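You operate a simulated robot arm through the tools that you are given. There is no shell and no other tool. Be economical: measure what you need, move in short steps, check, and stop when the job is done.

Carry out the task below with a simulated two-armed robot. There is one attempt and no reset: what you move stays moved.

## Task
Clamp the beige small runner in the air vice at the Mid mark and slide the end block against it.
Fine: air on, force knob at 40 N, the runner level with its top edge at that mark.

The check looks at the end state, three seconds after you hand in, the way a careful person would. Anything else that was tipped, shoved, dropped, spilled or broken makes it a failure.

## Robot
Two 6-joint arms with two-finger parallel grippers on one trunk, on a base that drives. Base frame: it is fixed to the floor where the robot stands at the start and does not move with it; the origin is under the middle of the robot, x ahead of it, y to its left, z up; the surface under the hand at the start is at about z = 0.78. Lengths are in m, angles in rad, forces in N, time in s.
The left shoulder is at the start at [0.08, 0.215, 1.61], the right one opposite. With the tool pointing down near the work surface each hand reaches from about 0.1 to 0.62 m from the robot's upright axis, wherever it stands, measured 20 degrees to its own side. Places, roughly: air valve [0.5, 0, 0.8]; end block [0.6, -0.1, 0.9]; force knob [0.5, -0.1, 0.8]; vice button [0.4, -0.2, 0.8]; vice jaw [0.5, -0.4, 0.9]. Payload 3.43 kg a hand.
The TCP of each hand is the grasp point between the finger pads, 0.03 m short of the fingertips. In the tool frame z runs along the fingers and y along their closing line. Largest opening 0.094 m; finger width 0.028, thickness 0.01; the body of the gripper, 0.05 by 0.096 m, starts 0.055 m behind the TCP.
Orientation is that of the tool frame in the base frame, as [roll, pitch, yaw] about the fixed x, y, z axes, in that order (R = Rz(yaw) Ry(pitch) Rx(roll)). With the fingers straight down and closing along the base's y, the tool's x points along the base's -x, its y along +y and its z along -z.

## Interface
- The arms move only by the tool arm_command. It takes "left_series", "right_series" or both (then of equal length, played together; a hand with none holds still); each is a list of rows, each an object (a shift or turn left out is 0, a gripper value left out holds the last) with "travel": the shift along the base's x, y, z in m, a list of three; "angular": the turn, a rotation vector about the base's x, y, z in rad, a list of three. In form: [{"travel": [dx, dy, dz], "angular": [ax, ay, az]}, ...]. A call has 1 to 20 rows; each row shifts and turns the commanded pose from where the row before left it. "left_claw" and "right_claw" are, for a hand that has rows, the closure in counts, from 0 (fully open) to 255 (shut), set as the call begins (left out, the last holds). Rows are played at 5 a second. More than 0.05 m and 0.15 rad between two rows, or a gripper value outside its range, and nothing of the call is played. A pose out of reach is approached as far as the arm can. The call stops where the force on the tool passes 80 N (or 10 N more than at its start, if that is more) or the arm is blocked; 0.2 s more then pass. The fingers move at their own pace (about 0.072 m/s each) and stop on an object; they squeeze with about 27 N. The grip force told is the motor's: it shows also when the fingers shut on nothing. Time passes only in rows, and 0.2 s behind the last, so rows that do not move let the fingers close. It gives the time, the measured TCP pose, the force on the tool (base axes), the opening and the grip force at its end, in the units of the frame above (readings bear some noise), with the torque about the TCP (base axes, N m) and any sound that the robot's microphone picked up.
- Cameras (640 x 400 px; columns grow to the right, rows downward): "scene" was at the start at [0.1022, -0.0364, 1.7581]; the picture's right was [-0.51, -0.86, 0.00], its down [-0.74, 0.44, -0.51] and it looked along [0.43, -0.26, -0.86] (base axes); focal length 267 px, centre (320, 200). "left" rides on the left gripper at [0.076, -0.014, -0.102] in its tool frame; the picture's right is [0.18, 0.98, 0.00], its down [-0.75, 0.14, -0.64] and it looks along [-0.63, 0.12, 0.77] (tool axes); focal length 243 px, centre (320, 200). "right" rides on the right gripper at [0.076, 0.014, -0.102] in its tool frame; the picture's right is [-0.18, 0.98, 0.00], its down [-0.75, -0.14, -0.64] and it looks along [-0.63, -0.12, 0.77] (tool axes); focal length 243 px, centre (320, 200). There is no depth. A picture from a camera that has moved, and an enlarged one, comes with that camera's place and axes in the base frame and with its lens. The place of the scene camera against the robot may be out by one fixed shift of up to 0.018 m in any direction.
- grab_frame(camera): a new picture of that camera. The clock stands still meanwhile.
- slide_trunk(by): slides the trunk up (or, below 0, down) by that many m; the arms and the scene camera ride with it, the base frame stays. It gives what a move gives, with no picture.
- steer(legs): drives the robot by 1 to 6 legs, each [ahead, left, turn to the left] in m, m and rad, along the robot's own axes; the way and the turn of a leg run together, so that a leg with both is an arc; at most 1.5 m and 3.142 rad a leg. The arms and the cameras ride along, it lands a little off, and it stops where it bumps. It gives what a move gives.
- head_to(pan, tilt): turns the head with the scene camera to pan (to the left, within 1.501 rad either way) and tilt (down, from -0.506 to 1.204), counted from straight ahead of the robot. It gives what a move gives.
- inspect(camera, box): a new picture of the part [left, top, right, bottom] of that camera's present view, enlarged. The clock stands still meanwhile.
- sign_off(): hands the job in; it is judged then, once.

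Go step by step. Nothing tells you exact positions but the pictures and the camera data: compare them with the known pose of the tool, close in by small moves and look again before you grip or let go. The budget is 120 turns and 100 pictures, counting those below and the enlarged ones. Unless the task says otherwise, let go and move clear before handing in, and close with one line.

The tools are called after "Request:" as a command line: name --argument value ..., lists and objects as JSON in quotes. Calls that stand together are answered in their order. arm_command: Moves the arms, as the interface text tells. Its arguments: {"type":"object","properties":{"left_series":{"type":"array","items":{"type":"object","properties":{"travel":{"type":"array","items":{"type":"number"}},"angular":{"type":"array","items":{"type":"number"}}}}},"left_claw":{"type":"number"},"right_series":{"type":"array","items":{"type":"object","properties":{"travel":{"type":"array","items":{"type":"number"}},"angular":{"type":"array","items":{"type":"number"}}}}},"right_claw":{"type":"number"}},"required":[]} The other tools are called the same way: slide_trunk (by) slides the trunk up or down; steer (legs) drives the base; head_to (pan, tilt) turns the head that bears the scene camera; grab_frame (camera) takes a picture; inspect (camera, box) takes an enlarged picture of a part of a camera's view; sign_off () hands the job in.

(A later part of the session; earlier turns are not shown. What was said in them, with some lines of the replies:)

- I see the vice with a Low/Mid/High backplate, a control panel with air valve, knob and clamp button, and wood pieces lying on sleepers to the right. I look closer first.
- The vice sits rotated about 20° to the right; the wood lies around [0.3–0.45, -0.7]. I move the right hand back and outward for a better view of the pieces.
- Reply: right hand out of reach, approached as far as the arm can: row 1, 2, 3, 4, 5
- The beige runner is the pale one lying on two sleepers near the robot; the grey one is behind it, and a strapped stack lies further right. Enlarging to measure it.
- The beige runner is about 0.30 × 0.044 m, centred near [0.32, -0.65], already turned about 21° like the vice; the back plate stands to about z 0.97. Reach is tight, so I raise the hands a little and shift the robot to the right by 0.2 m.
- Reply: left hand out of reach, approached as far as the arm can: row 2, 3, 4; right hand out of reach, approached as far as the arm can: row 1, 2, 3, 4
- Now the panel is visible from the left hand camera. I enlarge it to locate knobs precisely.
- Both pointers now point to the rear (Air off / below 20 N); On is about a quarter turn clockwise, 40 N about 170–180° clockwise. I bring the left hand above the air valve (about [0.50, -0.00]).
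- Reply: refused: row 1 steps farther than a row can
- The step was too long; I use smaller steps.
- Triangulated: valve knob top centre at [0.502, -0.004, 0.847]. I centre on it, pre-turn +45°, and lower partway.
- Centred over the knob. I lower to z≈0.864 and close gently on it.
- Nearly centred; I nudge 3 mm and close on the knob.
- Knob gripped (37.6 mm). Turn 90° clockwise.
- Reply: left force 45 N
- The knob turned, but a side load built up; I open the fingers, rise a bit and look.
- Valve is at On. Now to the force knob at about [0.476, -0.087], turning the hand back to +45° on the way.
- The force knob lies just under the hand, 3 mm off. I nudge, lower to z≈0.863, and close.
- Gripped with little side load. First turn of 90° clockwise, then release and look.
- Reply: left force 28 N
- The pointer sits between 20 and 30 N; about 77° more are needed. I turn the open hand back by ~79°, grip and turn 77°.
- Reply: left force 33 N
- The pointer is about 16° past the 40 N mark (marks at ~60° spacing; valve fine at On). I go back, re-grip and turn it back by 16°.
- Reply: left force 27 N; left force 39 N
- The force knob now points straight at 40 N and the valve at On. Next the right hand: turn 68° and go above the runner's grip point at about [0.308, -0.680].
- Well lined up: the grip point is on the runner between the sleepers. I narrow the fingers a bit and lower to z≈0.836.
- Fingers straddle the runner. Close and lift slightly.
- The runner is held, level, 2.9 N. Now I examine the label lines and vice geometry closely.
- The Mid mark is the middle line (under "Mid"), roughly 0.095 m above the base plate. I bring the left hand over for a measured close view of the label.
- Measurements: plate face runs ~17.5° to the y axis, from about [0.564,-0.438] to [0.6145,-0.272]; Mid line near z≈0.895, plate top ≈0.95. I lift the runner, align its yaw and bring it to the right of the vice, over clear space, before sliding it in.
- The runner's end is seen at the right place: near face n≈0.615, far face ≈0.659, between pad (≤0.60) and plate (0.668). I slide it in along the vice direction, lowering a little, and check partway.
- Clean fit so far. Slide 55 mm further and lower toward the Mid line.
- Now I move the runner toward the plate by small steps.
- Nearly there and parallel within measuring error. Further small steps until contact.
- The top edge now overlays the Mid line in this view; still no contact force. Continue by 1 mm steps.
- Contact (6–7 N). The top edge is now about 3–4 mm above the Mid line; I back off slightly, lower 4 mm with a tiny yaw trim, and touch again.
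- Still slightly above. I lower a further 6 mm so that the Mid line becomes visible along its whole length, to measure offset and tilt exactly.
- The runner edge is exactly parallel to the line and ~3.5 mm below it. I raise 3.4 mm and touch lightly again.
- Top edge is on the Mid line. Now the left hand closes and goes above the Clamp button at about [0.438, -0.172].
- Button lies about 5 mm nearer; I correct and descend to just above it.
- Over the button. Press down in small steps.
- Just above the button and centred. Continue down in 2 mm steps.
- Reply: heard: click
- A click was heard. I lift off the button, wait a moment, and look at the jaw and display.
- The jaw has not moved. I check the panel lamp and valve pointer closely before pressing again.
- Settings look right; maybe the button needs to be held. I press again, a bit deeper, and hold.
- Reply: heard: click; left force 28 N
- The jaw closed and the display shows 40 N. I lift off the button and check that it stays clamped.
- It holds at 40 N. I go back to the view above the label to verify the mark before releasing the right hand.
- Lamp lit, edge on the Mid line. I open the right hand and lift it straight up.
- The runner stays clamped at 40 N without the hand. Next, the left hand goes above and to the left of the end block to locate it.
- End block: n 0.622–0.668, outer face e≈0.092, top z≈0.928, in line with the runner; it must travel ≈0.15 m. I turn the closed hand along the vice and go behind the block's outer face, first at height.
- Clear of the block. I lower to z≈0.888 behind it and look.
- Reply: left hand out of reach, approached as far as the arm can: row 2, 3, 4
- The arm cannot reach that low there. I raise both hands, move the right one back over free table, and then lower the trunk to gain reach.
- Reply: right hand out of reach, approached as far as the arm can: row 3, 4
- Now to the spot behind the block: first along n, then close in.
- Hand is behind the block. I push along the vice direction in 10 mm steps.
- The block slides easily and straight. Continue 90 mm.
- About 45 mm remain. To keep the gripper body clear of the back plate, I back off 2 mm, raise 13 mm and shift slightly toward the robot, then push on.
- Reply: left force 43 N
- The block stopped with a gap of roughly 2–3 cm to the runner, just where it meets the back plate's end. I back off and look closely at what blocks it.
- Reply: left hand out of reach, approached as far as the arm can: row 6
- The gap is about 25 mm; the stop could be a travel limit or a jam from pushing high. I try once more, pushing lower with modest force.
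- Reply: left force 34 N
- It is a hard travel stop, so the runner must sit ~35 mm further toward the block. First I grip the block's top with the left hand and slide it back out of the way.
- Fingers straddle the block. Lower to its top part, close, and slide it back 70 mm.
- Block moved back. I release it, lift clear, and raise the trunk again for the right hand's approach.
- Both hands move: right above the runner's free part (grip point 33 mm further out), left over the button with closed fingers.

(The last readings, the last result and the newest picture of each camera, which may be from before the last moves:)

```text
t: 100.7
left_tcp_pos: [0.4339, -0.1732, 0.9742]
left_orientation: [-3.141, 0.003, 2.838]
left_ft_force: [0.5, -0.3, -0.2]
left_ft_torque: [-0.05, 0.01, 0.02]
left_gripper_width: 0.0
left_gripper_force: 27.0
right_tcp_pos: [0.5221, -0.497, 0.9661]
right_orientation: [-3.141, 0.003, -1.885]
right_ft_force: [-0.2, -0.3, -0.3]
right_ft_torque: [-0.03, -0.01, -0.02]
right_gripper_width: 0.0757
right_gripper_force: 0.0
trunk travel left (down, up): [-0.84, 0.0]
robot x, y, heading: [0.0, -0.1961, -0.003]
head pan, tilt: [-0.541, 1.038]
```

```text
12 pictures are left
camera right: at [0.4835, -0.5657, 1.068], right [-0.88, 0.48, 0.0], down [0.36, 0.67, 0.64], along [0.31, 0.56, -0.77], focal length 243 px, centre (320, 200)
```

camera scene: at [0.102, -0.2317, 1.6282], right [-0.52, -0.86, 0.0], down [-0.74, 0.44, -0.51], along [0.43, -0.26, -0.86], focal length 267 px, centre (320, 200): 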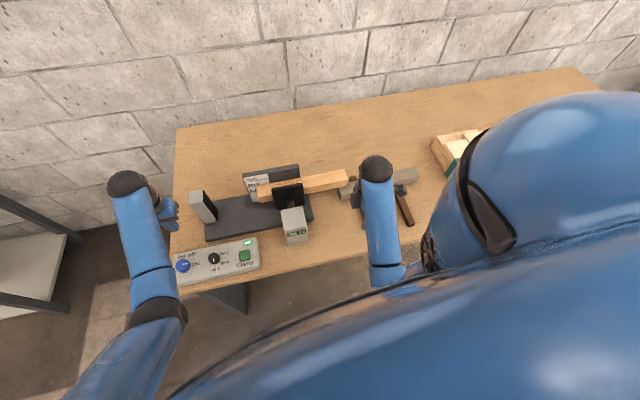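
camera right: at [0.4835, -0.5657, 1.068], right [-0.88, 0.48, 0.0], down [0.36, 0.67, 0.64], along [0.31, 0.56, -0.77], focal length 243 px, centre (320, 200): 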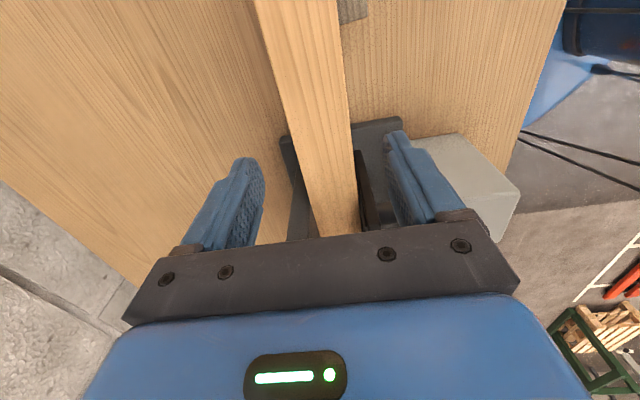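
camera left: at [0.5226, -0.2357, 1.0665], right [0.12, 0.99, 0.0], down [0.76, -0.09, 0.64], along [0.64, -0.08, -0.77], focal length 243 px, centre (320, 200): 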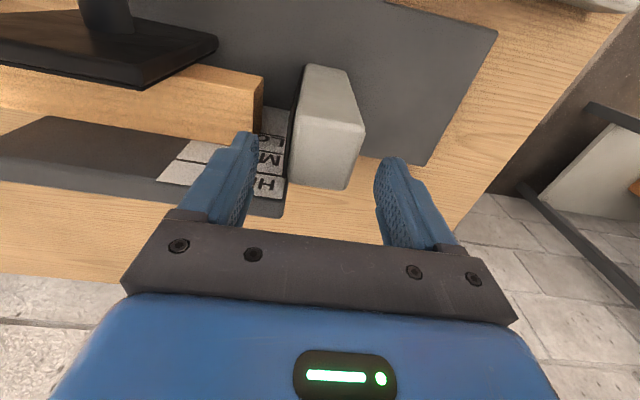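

Runner centred between the fingers. Descend and close.

Request:
arm_command --right_series '[{"travel": [0, 0, -0.03]}, {"travel": [0, 0, -0.03]}, {"travel": [0, 0, -0.0145]}, {"travel": [0, 0, 0]}]'

Request:
arm_command --right_claw 230 --right_series '[{"travel": [0, 0, 0]}, {"travel": [0, 0, 0]}, {"travel": [0, 0, 0]}, {"travel": [0, 0, 0]}]'

```text
t: 101.7
left_tcp_pos: [0.4343, -0.1733, 0.9734]
left_orientation: [-3.141, 0.002, 2.839]
left_ft_force: [-0.3, 0.5, 0.2]
left_ft_torque: [0.01, 0.02, -0.03]
left_gripper_width: 0.0001
left_gripper_force: 27.3
right_tcp_pos: [0.5202, -0.4962, 0.8895]
right_orientation: [-3.138, 0.0, -1.885]
right_ft_force: [0.0, -0.2, 1.1]
right_ft_torque: [0.01, 0.04, -0.02]
right_gripper_width: 0.0757
right_gripper_force: 0.0
trunk travel left (down, up): [-0.84, 0.0]
robot x, y, heading: [0.0017, -0.1938, 0.001]
head pan, tilt: [-0.541, 1.038]
```

```text
t: 102.7
left_tcp_pos: [0.4341, -0.1727, 0.9729]
left_orientation: [3.141, -0.001, 2.838]
left_ft_force: [-0.3, 0.9, -0.8]
left_ft_torque: [0.01, 0.01, 0.0]
left_gripper_width: 0.0001
left_gripper_force: 26.9
right_tcp_pos: [0.5211, -0.4976, 0.8905]
right_orientation: [-3.137, 0.001, -1.884]
right_ft_force: [2.2, -1.2, -0.5]
right_ft_torque: [0.04, -0.05, 0.05]
right_gripper_width: 0.0491
right_gripper_force: 26.9
trunk travel left (down, up): [-0.84, 0.0]
robot x, y, heading: [0.0004, -0.1963, -0.0]
head pan, tilt: [-0.541, 1.038]
```

Runner gripped. Now press the button to release the clamp.

Request:
arm_command --left_series '[{"travel": [0.001, 0.0025, -0.04]}, {"travel": [0, 0, -0.04]}, {"travel": [0, 0, -0.03]}, {"travel": [0, 0, -0.008]}, {"travel": [0, 0, -0.005]}, {"travel": [0, 0, -0.003]}, {"travel": [0, 0, 0]}, {"travel": [0, 0, 0]}]'

```text
t: 104.5
left_tcp_pos: [0.435, -0.1692, 0.8497]
left_orientation: [-3.14, 0.002, 2.838]
left_ft_force: [1.8, -1.1, 2.9]
left_ft_torque: [-0.03, -0.08, 0.01]
left_gripper_width: 0.0
left_gripper_force: 26.7
right_tcp_pos: [0.5201, -0.4975, 0.8904]
right_orientation: [-3.14, 0.001, -1.885]
right_ft_force: [-0.1, -0.1, 0.8]
right_ft_torque: [-0.14, 0.06, -0.01]
right_gripper_width: 0.049
right_gripper_force: 26.9
trunk travel left (down, up): [-0.84, 0.0]
robot x, y, heading: [-0.0009, -0.1955, 0.002]
head pan, tilt: [-0.541, 1.038]
heard: click
```

Request:
arm_command --left_series '[{"travel": [0, 0, -0.002]}, {"travel": [0, 0, -0.002]}, {"travel": [0, 0, 0]}, {"travel": [0, 0, 0]}, {"travel": [0, 0, 0]}]'

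Request:
inspect --camera "scene" --box '[220, 170, 340, 290]'

```text
t: 105.7
left_tcp_pos: [0.4343, -0.1685, 0.8469]
left_orientation: [-3.14, 0.005, 2.837]
left_ft_force: [5.0, 1.5, 26.7]
left_ft_torque: [0.07, -0.11, 0.03]
left_gripper_width: 0.0001
left_gripper_force: 26.8
right_tcp_pos: [0.5183, -0.4972, 0.8927]
right_orientation: [-3.137, 0.001, -1.884]
right_ft_force: [-0.3, 0.8, 0.1]
right_ft_torque: [-0.13, 0.03, -0.01]
right_gripper_width: 0.049
right_gripper_force: 26.9
trunk travel left (down, up): [-0.84, 0.0]
robot x, y, heading: [0.0006, -0.2001, -0.0]
head pan, tilt: [-0.541, 1.038]
```

```text
3.33 times, centred on (280, 230) of scene
camera zoom: at [0.1003, -0.2317, 1.7583], right [-0.52, -0.86, 0.0], down [-0.74, 0.44, -0.51], along [0.44, -0.26, -0.86], focal length 891 px, centre (453, 100)
```

zoom: 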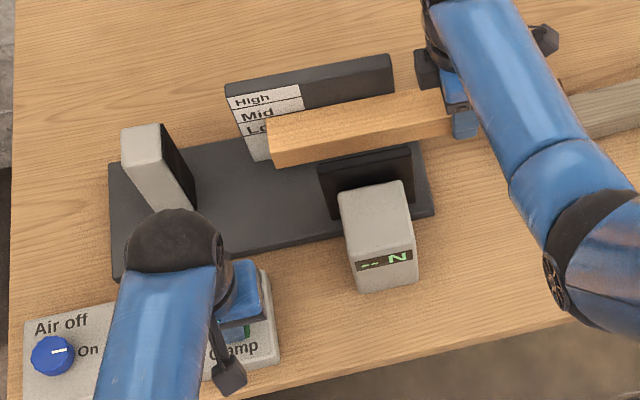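

The jaw opened; runner is in the right hand. I lift the left hand off the button and move the runner 2 mm off the plate, then 35 mm toward the block.

Request:
arm_command --left_series '[{"travel": [0, 0, 0.02]}, {"travel": [0, 0, 0.03]}, {"travel": [0, 0, 0.03]}, {"travel": [0, 0, 0]}, {"travel": [0, 0, 0]}, {"travel": [0, 0, 0]}, {"travel": [0, 0, 0]}]' --right_series '[{"travel": [-0.0029, 0.0009, 0]}, {"travel": [0, 0, 0]}, {"travel": [0.003, 0.0095, 0]}, {"travel": [0.003, 0.0095, 0]}, {"travel": [0.003, 0.0095, 0]}, {"travel": [0.0015, 0.0048, 0]}, {"travel": [0, 0, 0]}]'

```text
t: 107.3
left_tcp_pos: [0.4359, -0.1689, 0.9236]
left_orientation: [3.14, 0.001, 2.838]
left_ft_force: [0.2, 0.2, 0.5]
left_ft_torque: [0.04, -0.05, -0.03]
left_gripper_width: 0.0001
left_gripper_force: 27.1
right_tcp_pos: [0.5272, -0.4626, 0.8899]
right_orientation: [-3.14, 0.002, -1.886]
right_ft_force: [-0.1, 0.1, 0.2]
right_ft_torque: [-0.17, 0.09, 0.02]
right_gripper_width: 0.0494
right_gripper_force: 27.2
trunk travel left (down, up): [-0.84, 0.0]
robot x, y, heading: [0.0026, -0.1922, -0.002]
head pan, tilt: [-0.541, 1.038]
```

Left hand goes back to the viewing pose with open fingers to verify the height before clamping.

Request:
arm_command --left_series '[{"travel": [0, 0, 0.045], "angular": [0, 0, 0.1]}, {"travel": [0, 0, 0.045], "angular": [0, 0, 0.1]}, {"travel": [0.01, -0.01, 0.037], "angular": [0, 0, 0.105]}, {"travel": [0.025, -0.03, 0]}, {"travel": [0.025, -0.03, 0]}, {"travel": [0.025, -0.03, 0]}, {"travel": [0.022, -0.031, 0]}, {"travel": [0, 0, 0]}]'

Request:
arm_command --left_claw 0 --left_series '[{"travel": [0, 0, 0]}, {"travel": [0, 0, 0]}, {"travel": [0, 0, 0]}, {"travel": [0, 0, 0]}]' --right_series '[{"travel": [0.001, -0.0003, 0]}, {"travel": [0.001, -0.0003, 0]}, {"travel": [0, 0, 0]}, {"travel": [0, 0, 0]}]'

Request:
inspect --camera "left" --box '[250, 100, 360, 180]'

```text
t: 109.1
left_tcp_pos: [0.544, -0.301, 1.0514]
left_orientation: [3.141, 0.001, -3.139]
left_ft_force: [-0.2, -0.6, -0.3]
left_ft_torque: [-0.01, -0.03, 0.03]
left_gripper_width: 0.0001
left_gripper_force: 27.5
right_tcp_pos: [0.5278, -0.4634, 0.8903]
right_orientation: [-3.141, 0.001, -1.886]
right_ft_force: [0.3, 0.2, -0.6]
right_ft_torque: [-0.19, 0.06, -0.01]
right_gripper_width: 0.0495
right_gripper_force: 26.7
trunk travel left (down, up): [-0.84, 0.0]
robot x, y, heading: [-0.0009, -0.1939, -0.0]
head pan, tilt: [-0.541, 1.038]
```

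```text
t: 110.1
left_tcp_pos: [0.5429, -0.3008, 1.051]
left_orientation: [3.141, 0.001, -3.139]
left_ft_force: [-0.7, 0.0, -0.3]
left_ft_torque: [0.02, -0.01, 0.01]
left_gripper_width: 0.0942
left_gripper_force: 0.0
right_tcp_pos: [0.5292, -0.4643, 0.8888]
right_orientation: [-3.14, 0.001, -1.883]
right_ft_force: [-0.8, -0.1, 0.0]
right_ft_torque: [-0.13, 0.06, 0.04]
right_gripper_width: 0.049
right_gripper_force: 26.6
trunk travel left (down, up): [-0.84, 0.0]
robot x, y, heading: [-0.0011, -0.1938, -0.001]
head pan, tilt: [-0.541, 1.038]
```

```text
5.00 times, centred on (305, 140) of left
camera zoom: at [0.4674, -0.3153, 1.1526], right [-0.19, 0.98, 0.0], down [0.75, 0.14, 0.64], along [0.63, 0.12, -0.77], focal length 1213 px, centre (395, 500)
```

zoom: 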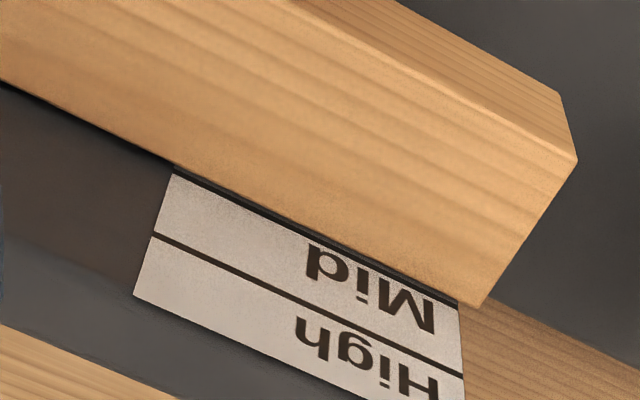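

Request:
inspect --camera "left" --box '[272, 125, 342, 170]'

```text
8.89 times, centred on (307, 148) of left
camera zoom: at [0.4674, -0.3153, 1.1526], right [-0.19, 0.98, 0.0], down [0.75, 0.14, 0.64], along [0.63, 0.12, -0.77], focal length 2157 px, centre (436, 667)
```

zoom: 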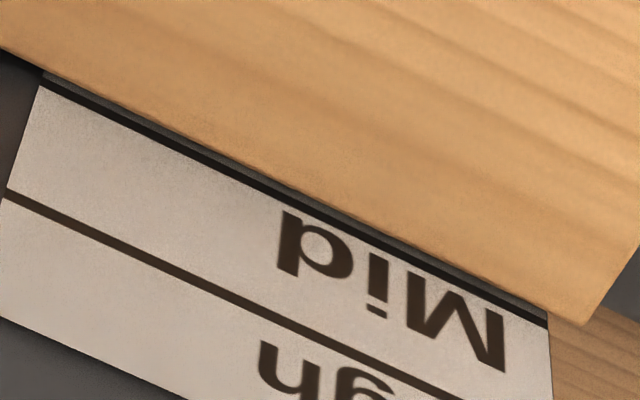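

Parallel, 2–3 mm below the line with the runner not yet touching the plate. I advance to contact and look again.

Request:
arm_command --right_series '[{"travel": [0.001, -0.0003, 0]}, {"travel": [0, 0, 0]}, {"travel": [0.0005, -0.0002, 0]}, {"travel": [0, 0, 0]}]'

Request:
inspect --camera "left" --box '[272, 125, 342, 170]'

```text
t: 111.1
left_tcp_pos: [0.5426, -0.3009, 1.0512]
left_orientation: [-3.141, 0.002, -3.141]
left_ft_force: [0.2, 0.4, 0.6]
left_ft_torque: [-0.03, 0.0, 0.0]
left_gripper_width: 0.0941
left_gripper_force: 0.1
right_tcp_pos: [0.5309, -0.4645, 0.8903]
right_orientation: [-3.14, 0.003, -1.886]
right_ft_force: [-0.8, -0.6, 0.0]
right_ft_torque: [-0.19, 0.04, 0.03]
right_gripper_width: 0.0492
right_gripper_force: 27.1
trunk travel left (down, up): [-0.84, 0.0]
robot x, y, heading: [-0.0001, -0.1965, -0.0]
head pan, tilt: [-0.541, 1.038]
```

```text
8.89 times, centred on (307, 148) of left
camera zoom: at [0.4675, -0.3154, 1.1526], right [-0.19, 0.98, 0.0], down [0.75, 0.14, 0.64], along [0.63, 0.12, -0.77], focal length 2157 px, centre (436, 667)
```

zoom: 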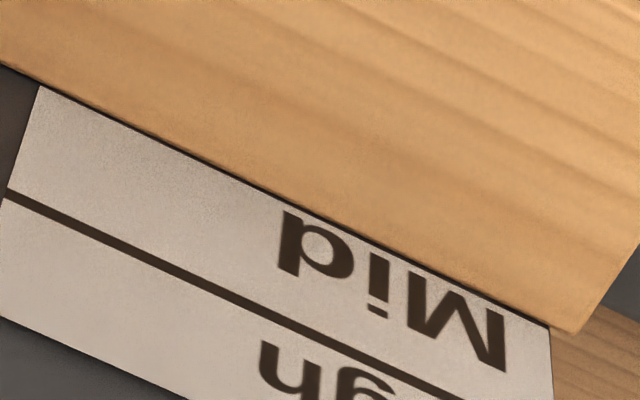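

The edge now lies on the line, perhaps 1 mm high. I lower 1 mm, touch lightly, then go to press the button.

Request:
arm_command --right_series '[{"travel": [0, 0, -0.001]}, {"travel": [0.0007, -0.0002, 0]}, {"travel": [0, 0, 0]}, {"travel": [0, 0, 0]}]'

Request:
arm_command --left_claw 255 --left_series '[{"travel": [-0.02, 0.03, 0]}, {"travel": [-0.02, 0.03, 0]}, {"travel": [-0.02, 0.03, 0]}, {"travel": [-0.02, 0.03, -0.02]}, {"travel": [-0.02, 0.012, -0.03]}, {"travel": [-0.008, 0, -0.04]}, {"travel": [0, 0, -0.04]}, {"travel": [0, 0, -0.04]}, {"travel": [0, 0, -0.02]}, {"travel": [0, 0, 0]}]'

```text
t: 112.1
left_tcp_pos: [0.5435, -0.3003, 1.0526]
left_orientation: [-3.14, 0.001, -3.14]
left_ft_force: [-0.5, 0.7, 0.4]
left_ft_torque: [-0.01, -0.01, -0.03]
left_gripper_width: 0.0941
left_gripper_force: 0.1
right_tcp_pos: [0.5312, -0.4658, 0.8898]
right_orientation: [-3.142, 0.001, -1.885]
right_ft_force: [-3.9, 2.4, -1.3]
right_ft_torque: [-0.17, 0.1, 0.2]
right_gripper_width: 0.0493
right_gripper_force: 27.0
trunk travel left (down, up): [-0.84, 0.0]
robot x, y, heading: [-0.0008, -0.1961, -0.001]
head pan, tilt: [-0.541, 1.038]
```

```text
t: 114.3
left_tcp_pos: [0.4346, -0.1645, 0.8621]
left_orientation: [-3.139, 0.005, -3.138]
left_ft_force: [-0.4, 0.8, -0.1]
left_ft_torque: [0.02, 0.03, 0.03]
left_gripper_width: 0.0
left_gripper_force: 26.9
right_tcp_pos: [0.5316, -0.4653, 0.8906]
right_orientation: [-3.138, 0.002, -1.884]
right_ft_force: [-5.5, 0.9, -0.9]
right_ft_torque: [-0.11, 0.14, 0.2]
right_gripper_width: 0.0489
right_gripper_force: 27.1
trunk travel left (down, up): [-0.84, 0.0]
robot x, y, heading: [-0.0013, -0.1947, -0.001]
head pan, tilt: [-0.541, 1.038]
```

Contact made (~5 N). Now press the button (about 15 mm down) and hold.

Request:
arm_command --left_series '[{"travel": [0, -0.004, -0.006]}, {"travel": [0, 0, -0.004]}, {"travel": [0, 0, -0.003]}, {"travel": [0, 0, -0.002]}, {"travel": [0, 0, 0]}, {"travel": [0, 0, 0]}, {"travel": [0, 0, 0]}, {"travel": [0, 0, 0]}]'

Request:
inspect --camera "scene" --box '[220, 170, 340, 290]'

```text
t: 116.1
left_tcp_pos: [0.4341, -0.1701, 0.8478]
left_orientation: [3.14, 0.004, -3.141]
left_ft_force: [-2.7, 11.2, 24.8]
left_ft_torque: [0.31, 0.08, 0.05]
left_gripper_width: 0.0001
left_gripper_force: 27.0
right_tcp_pos: [0.5304, -0.465, 0.8896]
right_orientation: [-3.138, 0.001, -1.883]
right_ft_force: [0.9, -4.3, -8.8]
right_ft_torque: [-0.39, 0.1, 0.05]
right_gripper_width: 0.0492
right_gripper_force: 26.7
trunk travel left (down, up): [-0.84, 0.0]
robot x, y, heading: [0.0047, -0.1946, -0.0]
head pan, tilt: [-0.541, 1.038]
heard: click
```

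```text
3.33 times, centred on (280, 230) of scene
camera zoom: at [0.1007, -0.2313, 1.7583], right [-0.52, -0.86, 0.0], down [-0.74, 0.44, -0.51], along [0.43, -0.26, -0.86], focal length 891 px, centre (453, 100)
```

zoom: 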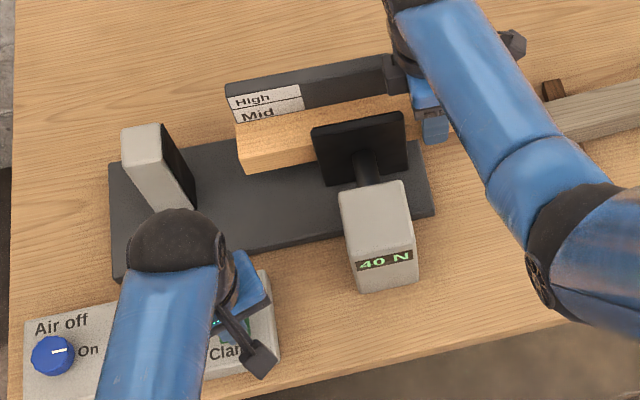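

Clamped at 40 N. Lift off the button, then release with the right hand and retreat as before.

Request:
arm_command --left_series '[{"travel": [0, 0, 0.01]}, {"travel": [0, 0, 0.03]}, {"travel": [0, 0, 0.04]}, {"travel": [0, 0, 0.03]}]'

Request:
arm_command --right_claw 50 --right_series '[{"travel": [0, 0, 0]}, {"travel": [0, 0, 0]}, {"travel": [0, 0, 0]}]'

Request:
arm_command --right_series '[{"travel": [0, 0, 0.02]}, {"travel": [0, 0, 0.03]}, {"travel": [0, 0, 0.03]}, {"travel": [-0.02, -0.02, 0.01]}, {"travel": [-0.03, -0.02, 0.02]}, {"travel": [-0.04, -0.01, 0.02]}, {"travel": [-0.04, -0.01, 0]}, {"travel": [-0.04, -0.01, 0]}, {"travel": [0, 0, 0]}]'

```text
t: 117.1
left_tcp_pos: [0.4343, -0.1706, 0.9562]
left_orientation: [-3.141, 0.002, -3.141]
left_ft_force: [0.5, -0.3, 0.0]
left_ft_torque: [-0.06, -0.01, 0.05]
left_gripper_width: 0.0
left_gripper_force: 27.0
right_tcp_pos: [0.5319, -0.4638, 0.8903]
right_orientation: [-3.138, 0.003, -1.885]
right_ft_force: [-4.1, 1.1, 2.0]
right_ft_torque: [0.26, 0.01, 0.18]
right_gripper_width: 0.0493
right_gripper_force: 26.8
trunk travel left (down, up): [-0.84, 0.0]
robot x, y, heading: [-0.0028, -0.1931, -0.002]
head pan, tilt: [-0.541, 1.038]
```

```text
t: 117.9
left_tcp_pos: [0.435, -0.1716, 0.9558]
left_orientation: [-3.141, 0.0, -3.141]
left_ft_force: [0.8, 0.6, 0.8]
left_ft_torque: [-0.02, -0.04, 0.0]
left_gripper_width: 0.0
left_gripper_force: 27.2
right_tcp_pos: [0.5313, -0.4653, 0.8897]
right_orientation: [-3.138, 0.001, -1.885]
right_ft_force: [-0.7, -0.1, -0.2]
right_ft_torque: [0.01, 0.02, 0.01]
right_gripper_width: 0.0757
right_gripper_force: 0.1
trunk travel left (down, up): [-0.84, 0.0]
robot x, y, heading: [-0.0023, -0.1927, -0.001]
head pan, tilt: [-0.541, 1.038]
```

```text
t: 119.9
left_tcp_pos: [0.4347, -0.1707, 0.9563]
left_orientation: [-3.142, 0.001, -3.139]
left_ft_force: [0.4, 0.4, 0.9]
left_ft_torque: [-0.01, -0.01, 0.03]
left_gripper_width: 0.0
left_gripper_force: 27.1
right_tcp_pos: [0.3614, -0.5341, 1.0183]
right_orientation: [-3.139, 0.002, -1.884]
right_ft_force: [-0.3, -0.4, 0.1]
right_ft_torque: [-0.03, 0.01, 0.01]
right_gripper_width: 0.0758
right_gripper_force: 0.1
trunk travel left (down, up): [-0.84, 0.0]
robot x, y, heading: [0.0036, -0.1982, 0.004]
head pan, tilt: [-0.541, 1.038]
```

Now the left hand, fingers half open and turned along the vice, goes above the end block (at about [0.62, -0.175]).

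Request:
arm_command --left_claw 55 --left_series '[{"travel": [0, 0, 0.04], "angular": [0, 0, -0.1]}, {"travel": [0.01, 0, 0.04], "angular": [0, 0, -0.1]}, {"travel": [0.02, 0, 0.02], "angular": [0, 0, -0.105]}, {"travel": [0.037, -0.001, 0]}, {"travel": [0.037, -0.001, 0]}, {"travel": [0.037, -0.001, 0]}, {"travel": [0.037, -0.001, 0]}, {"travel": [0.008, 0, 0]}, {"travel": [0, 0, 0]}]'

Request:
slide_trunk --by -0.08

Request:
grab_frame --camera "left"

```text
t: 121.9
left_tcp_pos: [0.6193, -0.1755, 1.0578]
left_orientation: [-3.141, 0.0, 2.838]
left_ft_force: [0.0, 0.6, 0.1]
left_ft_torque: [-0.02, 0.01, 0.03]
left_gripper_width: 0.0739
left_gripper_force: 0.1
right_tcp_pos: [0.362, -0.5338, 1.0194]
right_orientation: [-3.137, 0.002, -1.885]
right_ft_force: [-0.8, 0.0, 0.0]
right_ft_torque: [0.02, 0.01, 0.03]
right_gripper_width: 0.0756
right_gripper_force: 0.0
trunk travel left (down, up): [-0.84, 0.0]
robot x, y, heading: [-0.0001, -0.195, -0.0]
head pan, tilt: [-0.541, 1.038]
```

```text
t: 123.1
left_tcp_pos: [0.6198, -0.1765, 0.9782]
left_orientation: [-3.14, 0.001, 2.838]
left_ft_force: [0.1, -0.9, -0.6]
left_ft_torque: [0.0, -0.01, -0.01]
left_gripper_width: 0.0737
left_gripper_force: 0.1
right_tcp_pos: [0.363, -0.534, 0.9383]
right_orientation: [-3.136, 0.003, -1.885]
right_ft_force: [-0.1, 0.6, 0.9]
right_ft_torque: [0.01, 0.01, 0.02]
right_gripper_width: 0.0756
right_gripper_force: 0.0
trunk travel left (down, up): [-0.76, 0.08]
robot x, y, heading: [-0.0003, -0.1969, -0.002]
head pan, tilt: [-0.541, 1.038]
```

```text
6 pictures are left
camera left: at [0.5436, -0.1666, 1.0787], right [0.12, 0.99, 0.0], down [0.76, -0.09, 0.64], along [0.64, -0.08, -0.77], focal length 243 px, centre (320, 200)
```

left: 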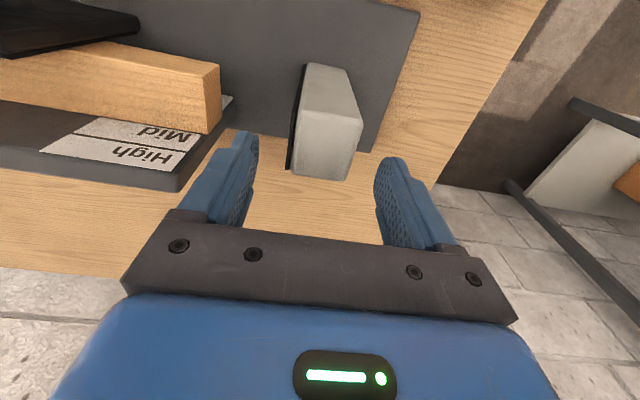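

Block centred under the hand. I lower so only the block's top is straddled (tips above the runner's top) and push it with the outer finger.

Request:
arm_command --left_series '[{"travel": [0, 0, -0.02]}, {"travel": [0, 0, -0.017]}, {"travel": [-0.003, -0.0095, 0]}, {"travel": [-0.003, -0.0095, 0]}, {"travel": [-0.003, -0.0095, 0]}, {"travel": [-0.003, -0.0095, 0]}, {"travel": [-0.003, -0.0095, 0]}, {"travel": [-0.003, -0.0095, 0]}, {"travel": [0, 0, 0]}]'

```text
t: 125.1
left_tcp_pos: [0.6025, -0.2333, 0.9403]
left_orientation: [-3.139, 0.001, 2.836]
left_ft_force: [-0.1, 1.5, 0.9]
left_ft_torque: [0.05, -0.02, 0.01]
left_gripper_width: 0.0744
left_gripper_force: 0.3
right_tcp_pos: [0.3629, -0.5333, 0.94]
right_orientation: [-3.137, 0.001, -1.885]
right_ft_force: [-0.3, 0.0, 0.0]
right_ft_torque: [0.03, -0.01, 0.04]
right_gripper_width: 0.0757
right_gripper_force: 0.1
trunk travel left (down, up): [-0.76, 0.08]
robot x, y, heading: [-0.0024, -0.1957, -0.001]
head pan, tilt: [-0.541, 1.038]
```

Request:
arm_command --left_series '[{"travel": [-0.0015, -0.0048, 0]}, {"travel": [-0.0015, -0.0048, 0]}, {"travel": [-0.0009, -0.0029, 0]}, {"travel": [0, 0, 0]}]'

Request:
grab_frame --camera "left"

```text
t: 126.1
left_tcp_pos: [0.5986, -0.2464, 0.9413]
left_orientation: [-3.14, 0.001, 2.838]
left_ft_force: [0.0, 1.7, -0.4]
left_ft_torque: [-0.01, 0.01, 0.01]
left_gripper_width: 0.0744
left_gripper_force: 0.6
right_tcp_pos: [0.3631, -0.5337, 0.9388]
right_orientation: [-3.139, 0.001, -1.885]
right_ft_force: [-0.3, 0.1, -0.1]
right_ft_torque: [-0.05, 0.01, -0.02]
right_gripper_width: 0.0758
right_gripper_force: 0.1
trunk travel left (down, up): [-0.76, 0.08]
robot x, y, heading: [0.0002, -0.1955, -0.002]
head pan, tilt: [-0.541, 1.038]
```

```text
5 pictures are left
camera left: at [0.5227, -0.2364, 1.0416], right [0.12, 0.99, 0.0], down [0.76, -0.09, 0.64], along [0.64, -0.08, -0.77], focal length 243 px, centre (320, 200)
```

left: 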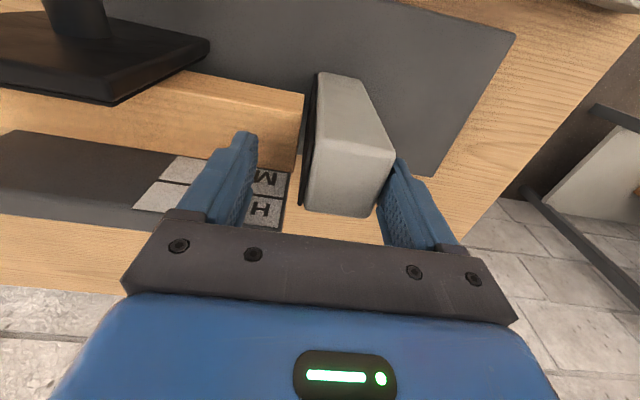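

Almost touching. A few more millimetres with force check.

Request:
arm_command --left_series '[{"travel": [-0.0009, -0.0029, 0]}, {"travel": [-0.0009, -0.0029, 0]}, {"travel": [0, 0, 0]}]'

```text
t: 126.9
left_tcp_pos: [0.5979, -0.2523, 0.9405]
left_orientation: [-3.139, 0.001, 2.839]
left_ft_force: [2.6, 5.0, 1.3]
left_ft_torque: [0.05, 0.02, -0.08]
left_gripper_width: 0.0765
left_gripper_force: 2.2
right_tcp_pos: [0.3623, -0.5319, 0.9398]
right_orientation: [-3.14, 0.0, -1.883]
right_ft_force: [-0.1, -0.5, 0.4]
right_ft_torque: [0.02, 0.01, -0.02]
right_gripper_width: 0.0757
right_gripper_force: 0.1
trunk travel left (down, up): [-0.76, 0.08]
robot x, y, heading: [0.0023, -0.1973, 0.001]
head pan, tilt: [-0.541, 1.038]
```

Request:
arm_command --left_series '[{"travel": [-0.0006, -0.0019, 0]}, {"travel": [0, 0, 0]}]'

Request:
inspect --camera "left" --box '[230, 60, 410, 180]'

```text
t: 127.5
left_tcp_pos: [0.5967, -0.252, 0.9398]
left_orientation: [-3.14, 0.001, 2.84]
left_ft_force: [4.0, 7.1, 4.6]
left_ft_torque: [0.19, -0.05, -0.16]
left_gripper_width: 0.0783
left_gripper_force: 4.2
right_tcp_pos: [0.3626, -0.5329, 0.9381]
right_orientation: [-3.139, -0.001, -1.882]
right_ft_force: [0.1, -0.6, 0.0]
right_ft_torque: [0.01, 0.02, -0.03]
right_gripper_width: 0.0757
right_gripper_force: 0.1
trunk travel left (down, up): [-0.76, 0.08]
robot x, y, heading: [-0.0023, -0.1935, 0.003]
head pan, tilt: [-0.541, 1.038]
```

```text
3.33 times, centred on (320, 120) of left
camera zoom: at [0.5206, -0.2426, 1.0414], right [0.12, 0.99, 0.0], down [0.76, -0.09, 0.64], along [0.64, -0.08, -0.77], focal length 809 px, centre (320, 467)
```

zoom: 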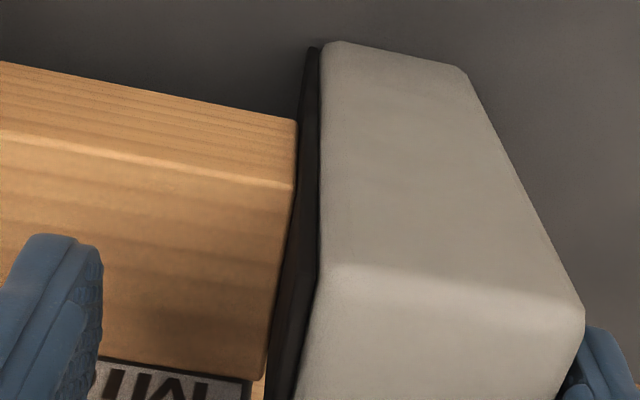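

The block's pad is flush against the runner's end. I back the finger off 5 mm, rise and clear both hands, then take final checks.

Request:
arm_command --left_series '[{"travel": [0.0015, 0.0048, 0]}, {"travel": [0.0012, 0.0038, 0]}, {"travel": [0, 0, 0.03]}, {"travel": [0, 0, 0.03]}, {"travel": [-0.01, 0.03, 0.01]}, {"travel": [-0.01, 0.04, 0]}, {"travel": [-0.01, 0.04, 0]}, {"travel": [0, 0.04, 0]}, {"travel": [0, 0, 0]}]'

Request:
inspect --camera "scene" --box '[190, 140, 350, 270]'

```text
t: 129.5
left_tcp_pos: [0.5685, -0.0944, 1.0114]
left_orientation: [3.141, 0.0, 2.838]
left_ft_force: [-0.6, 0.1, 0.0]
left_ft_torque: [0.0, -0.02, 0.01]
left_gripper_width: 0.0738
left_gripper_force: 0.1
right_tcp_pos: [0.3627, -0.5334, 0.938]
right_orientation: [-3.141, 0.002, -1.883]
right_ft_force: [0.2, 0.4, -0.8]
right_ft_torque: [0.0, 0.01, 0.01]
right_gripper_width: 0.0757
right_gripper_force: 0.1
trunk travel left (down, up): [-0.76, 0.08]
robot x, y, heading: [-0.0002, -0.1962, 0.003]
head pan, tilt: [-0.541, 1.038]
```

```text
3.08 times, centred on (270, 205) of scene
camera zoom: at [0.1023, -0.2318, 1.6781], right [-0.52, -0.86, 0.0], down [-0.74, 0.44, -0.51], along [0.43, -0.26, -0.86], focal length 822 px, centre (474, 185)
```

zoom: 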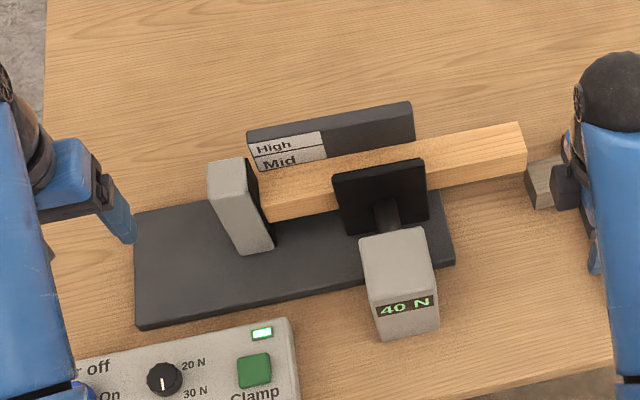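

Request:
inspect --camera "scene" --box '[236, 165, 296, 205]'

Request:
inspect --camera "scene" --box '[170, 140, 480, 300]'

```text
10.00 times, centred on (266, 185) of scene
camera zoom: at [0.1023, -0.2318, 1.6781], right [-0.52, -0.86, 0.0], down [-0.74, 0.44, -0.51], along [0.43, -0.26, -0.86], focal length 2673 px, centre (860, 350)
```

zoom: 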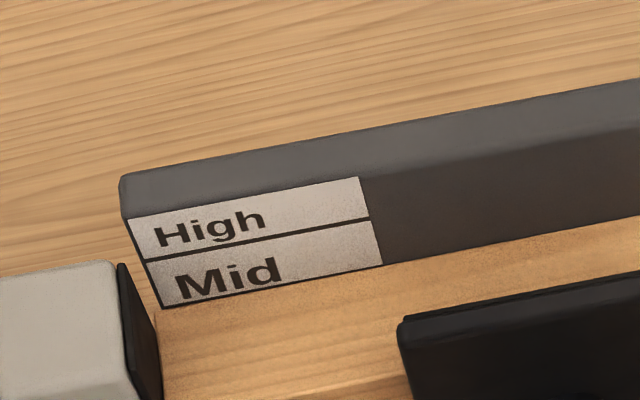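

```text
2.06 times, centred on (325, 220) of scene
camera zoom: at [0.1023, -0.2318, 1.6781], right [-0.52, -0.86, 0.0], down [-0.74, 0.44, -0.51], along [0.43, -0.26, -0.86], focal length 552 px, centre (310, 159)
```

zoom: 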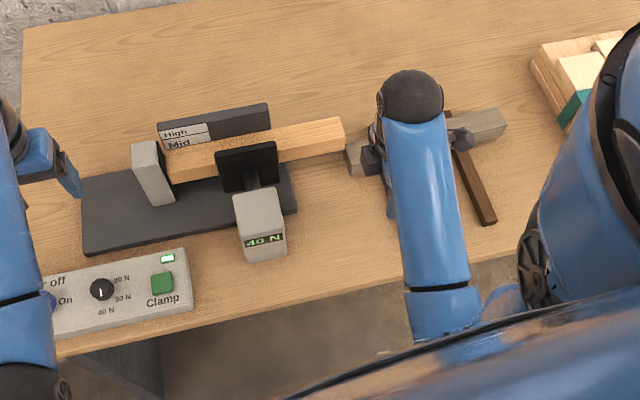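

The runner's top edge lies on the Mid line and is level. The display reads 40 N, the lamp is lit, the end block is against the runner, and both hands are clear, so I hand in.

Request:
sign_off

```text
The job is handed in.
```

The beige runner is clamped level at the Mid mark at 40 N with the air on, and the end block is against it. My first clamp position was out of the block's travel, so I released the runner, moved it about 35 mm and clamped it again.
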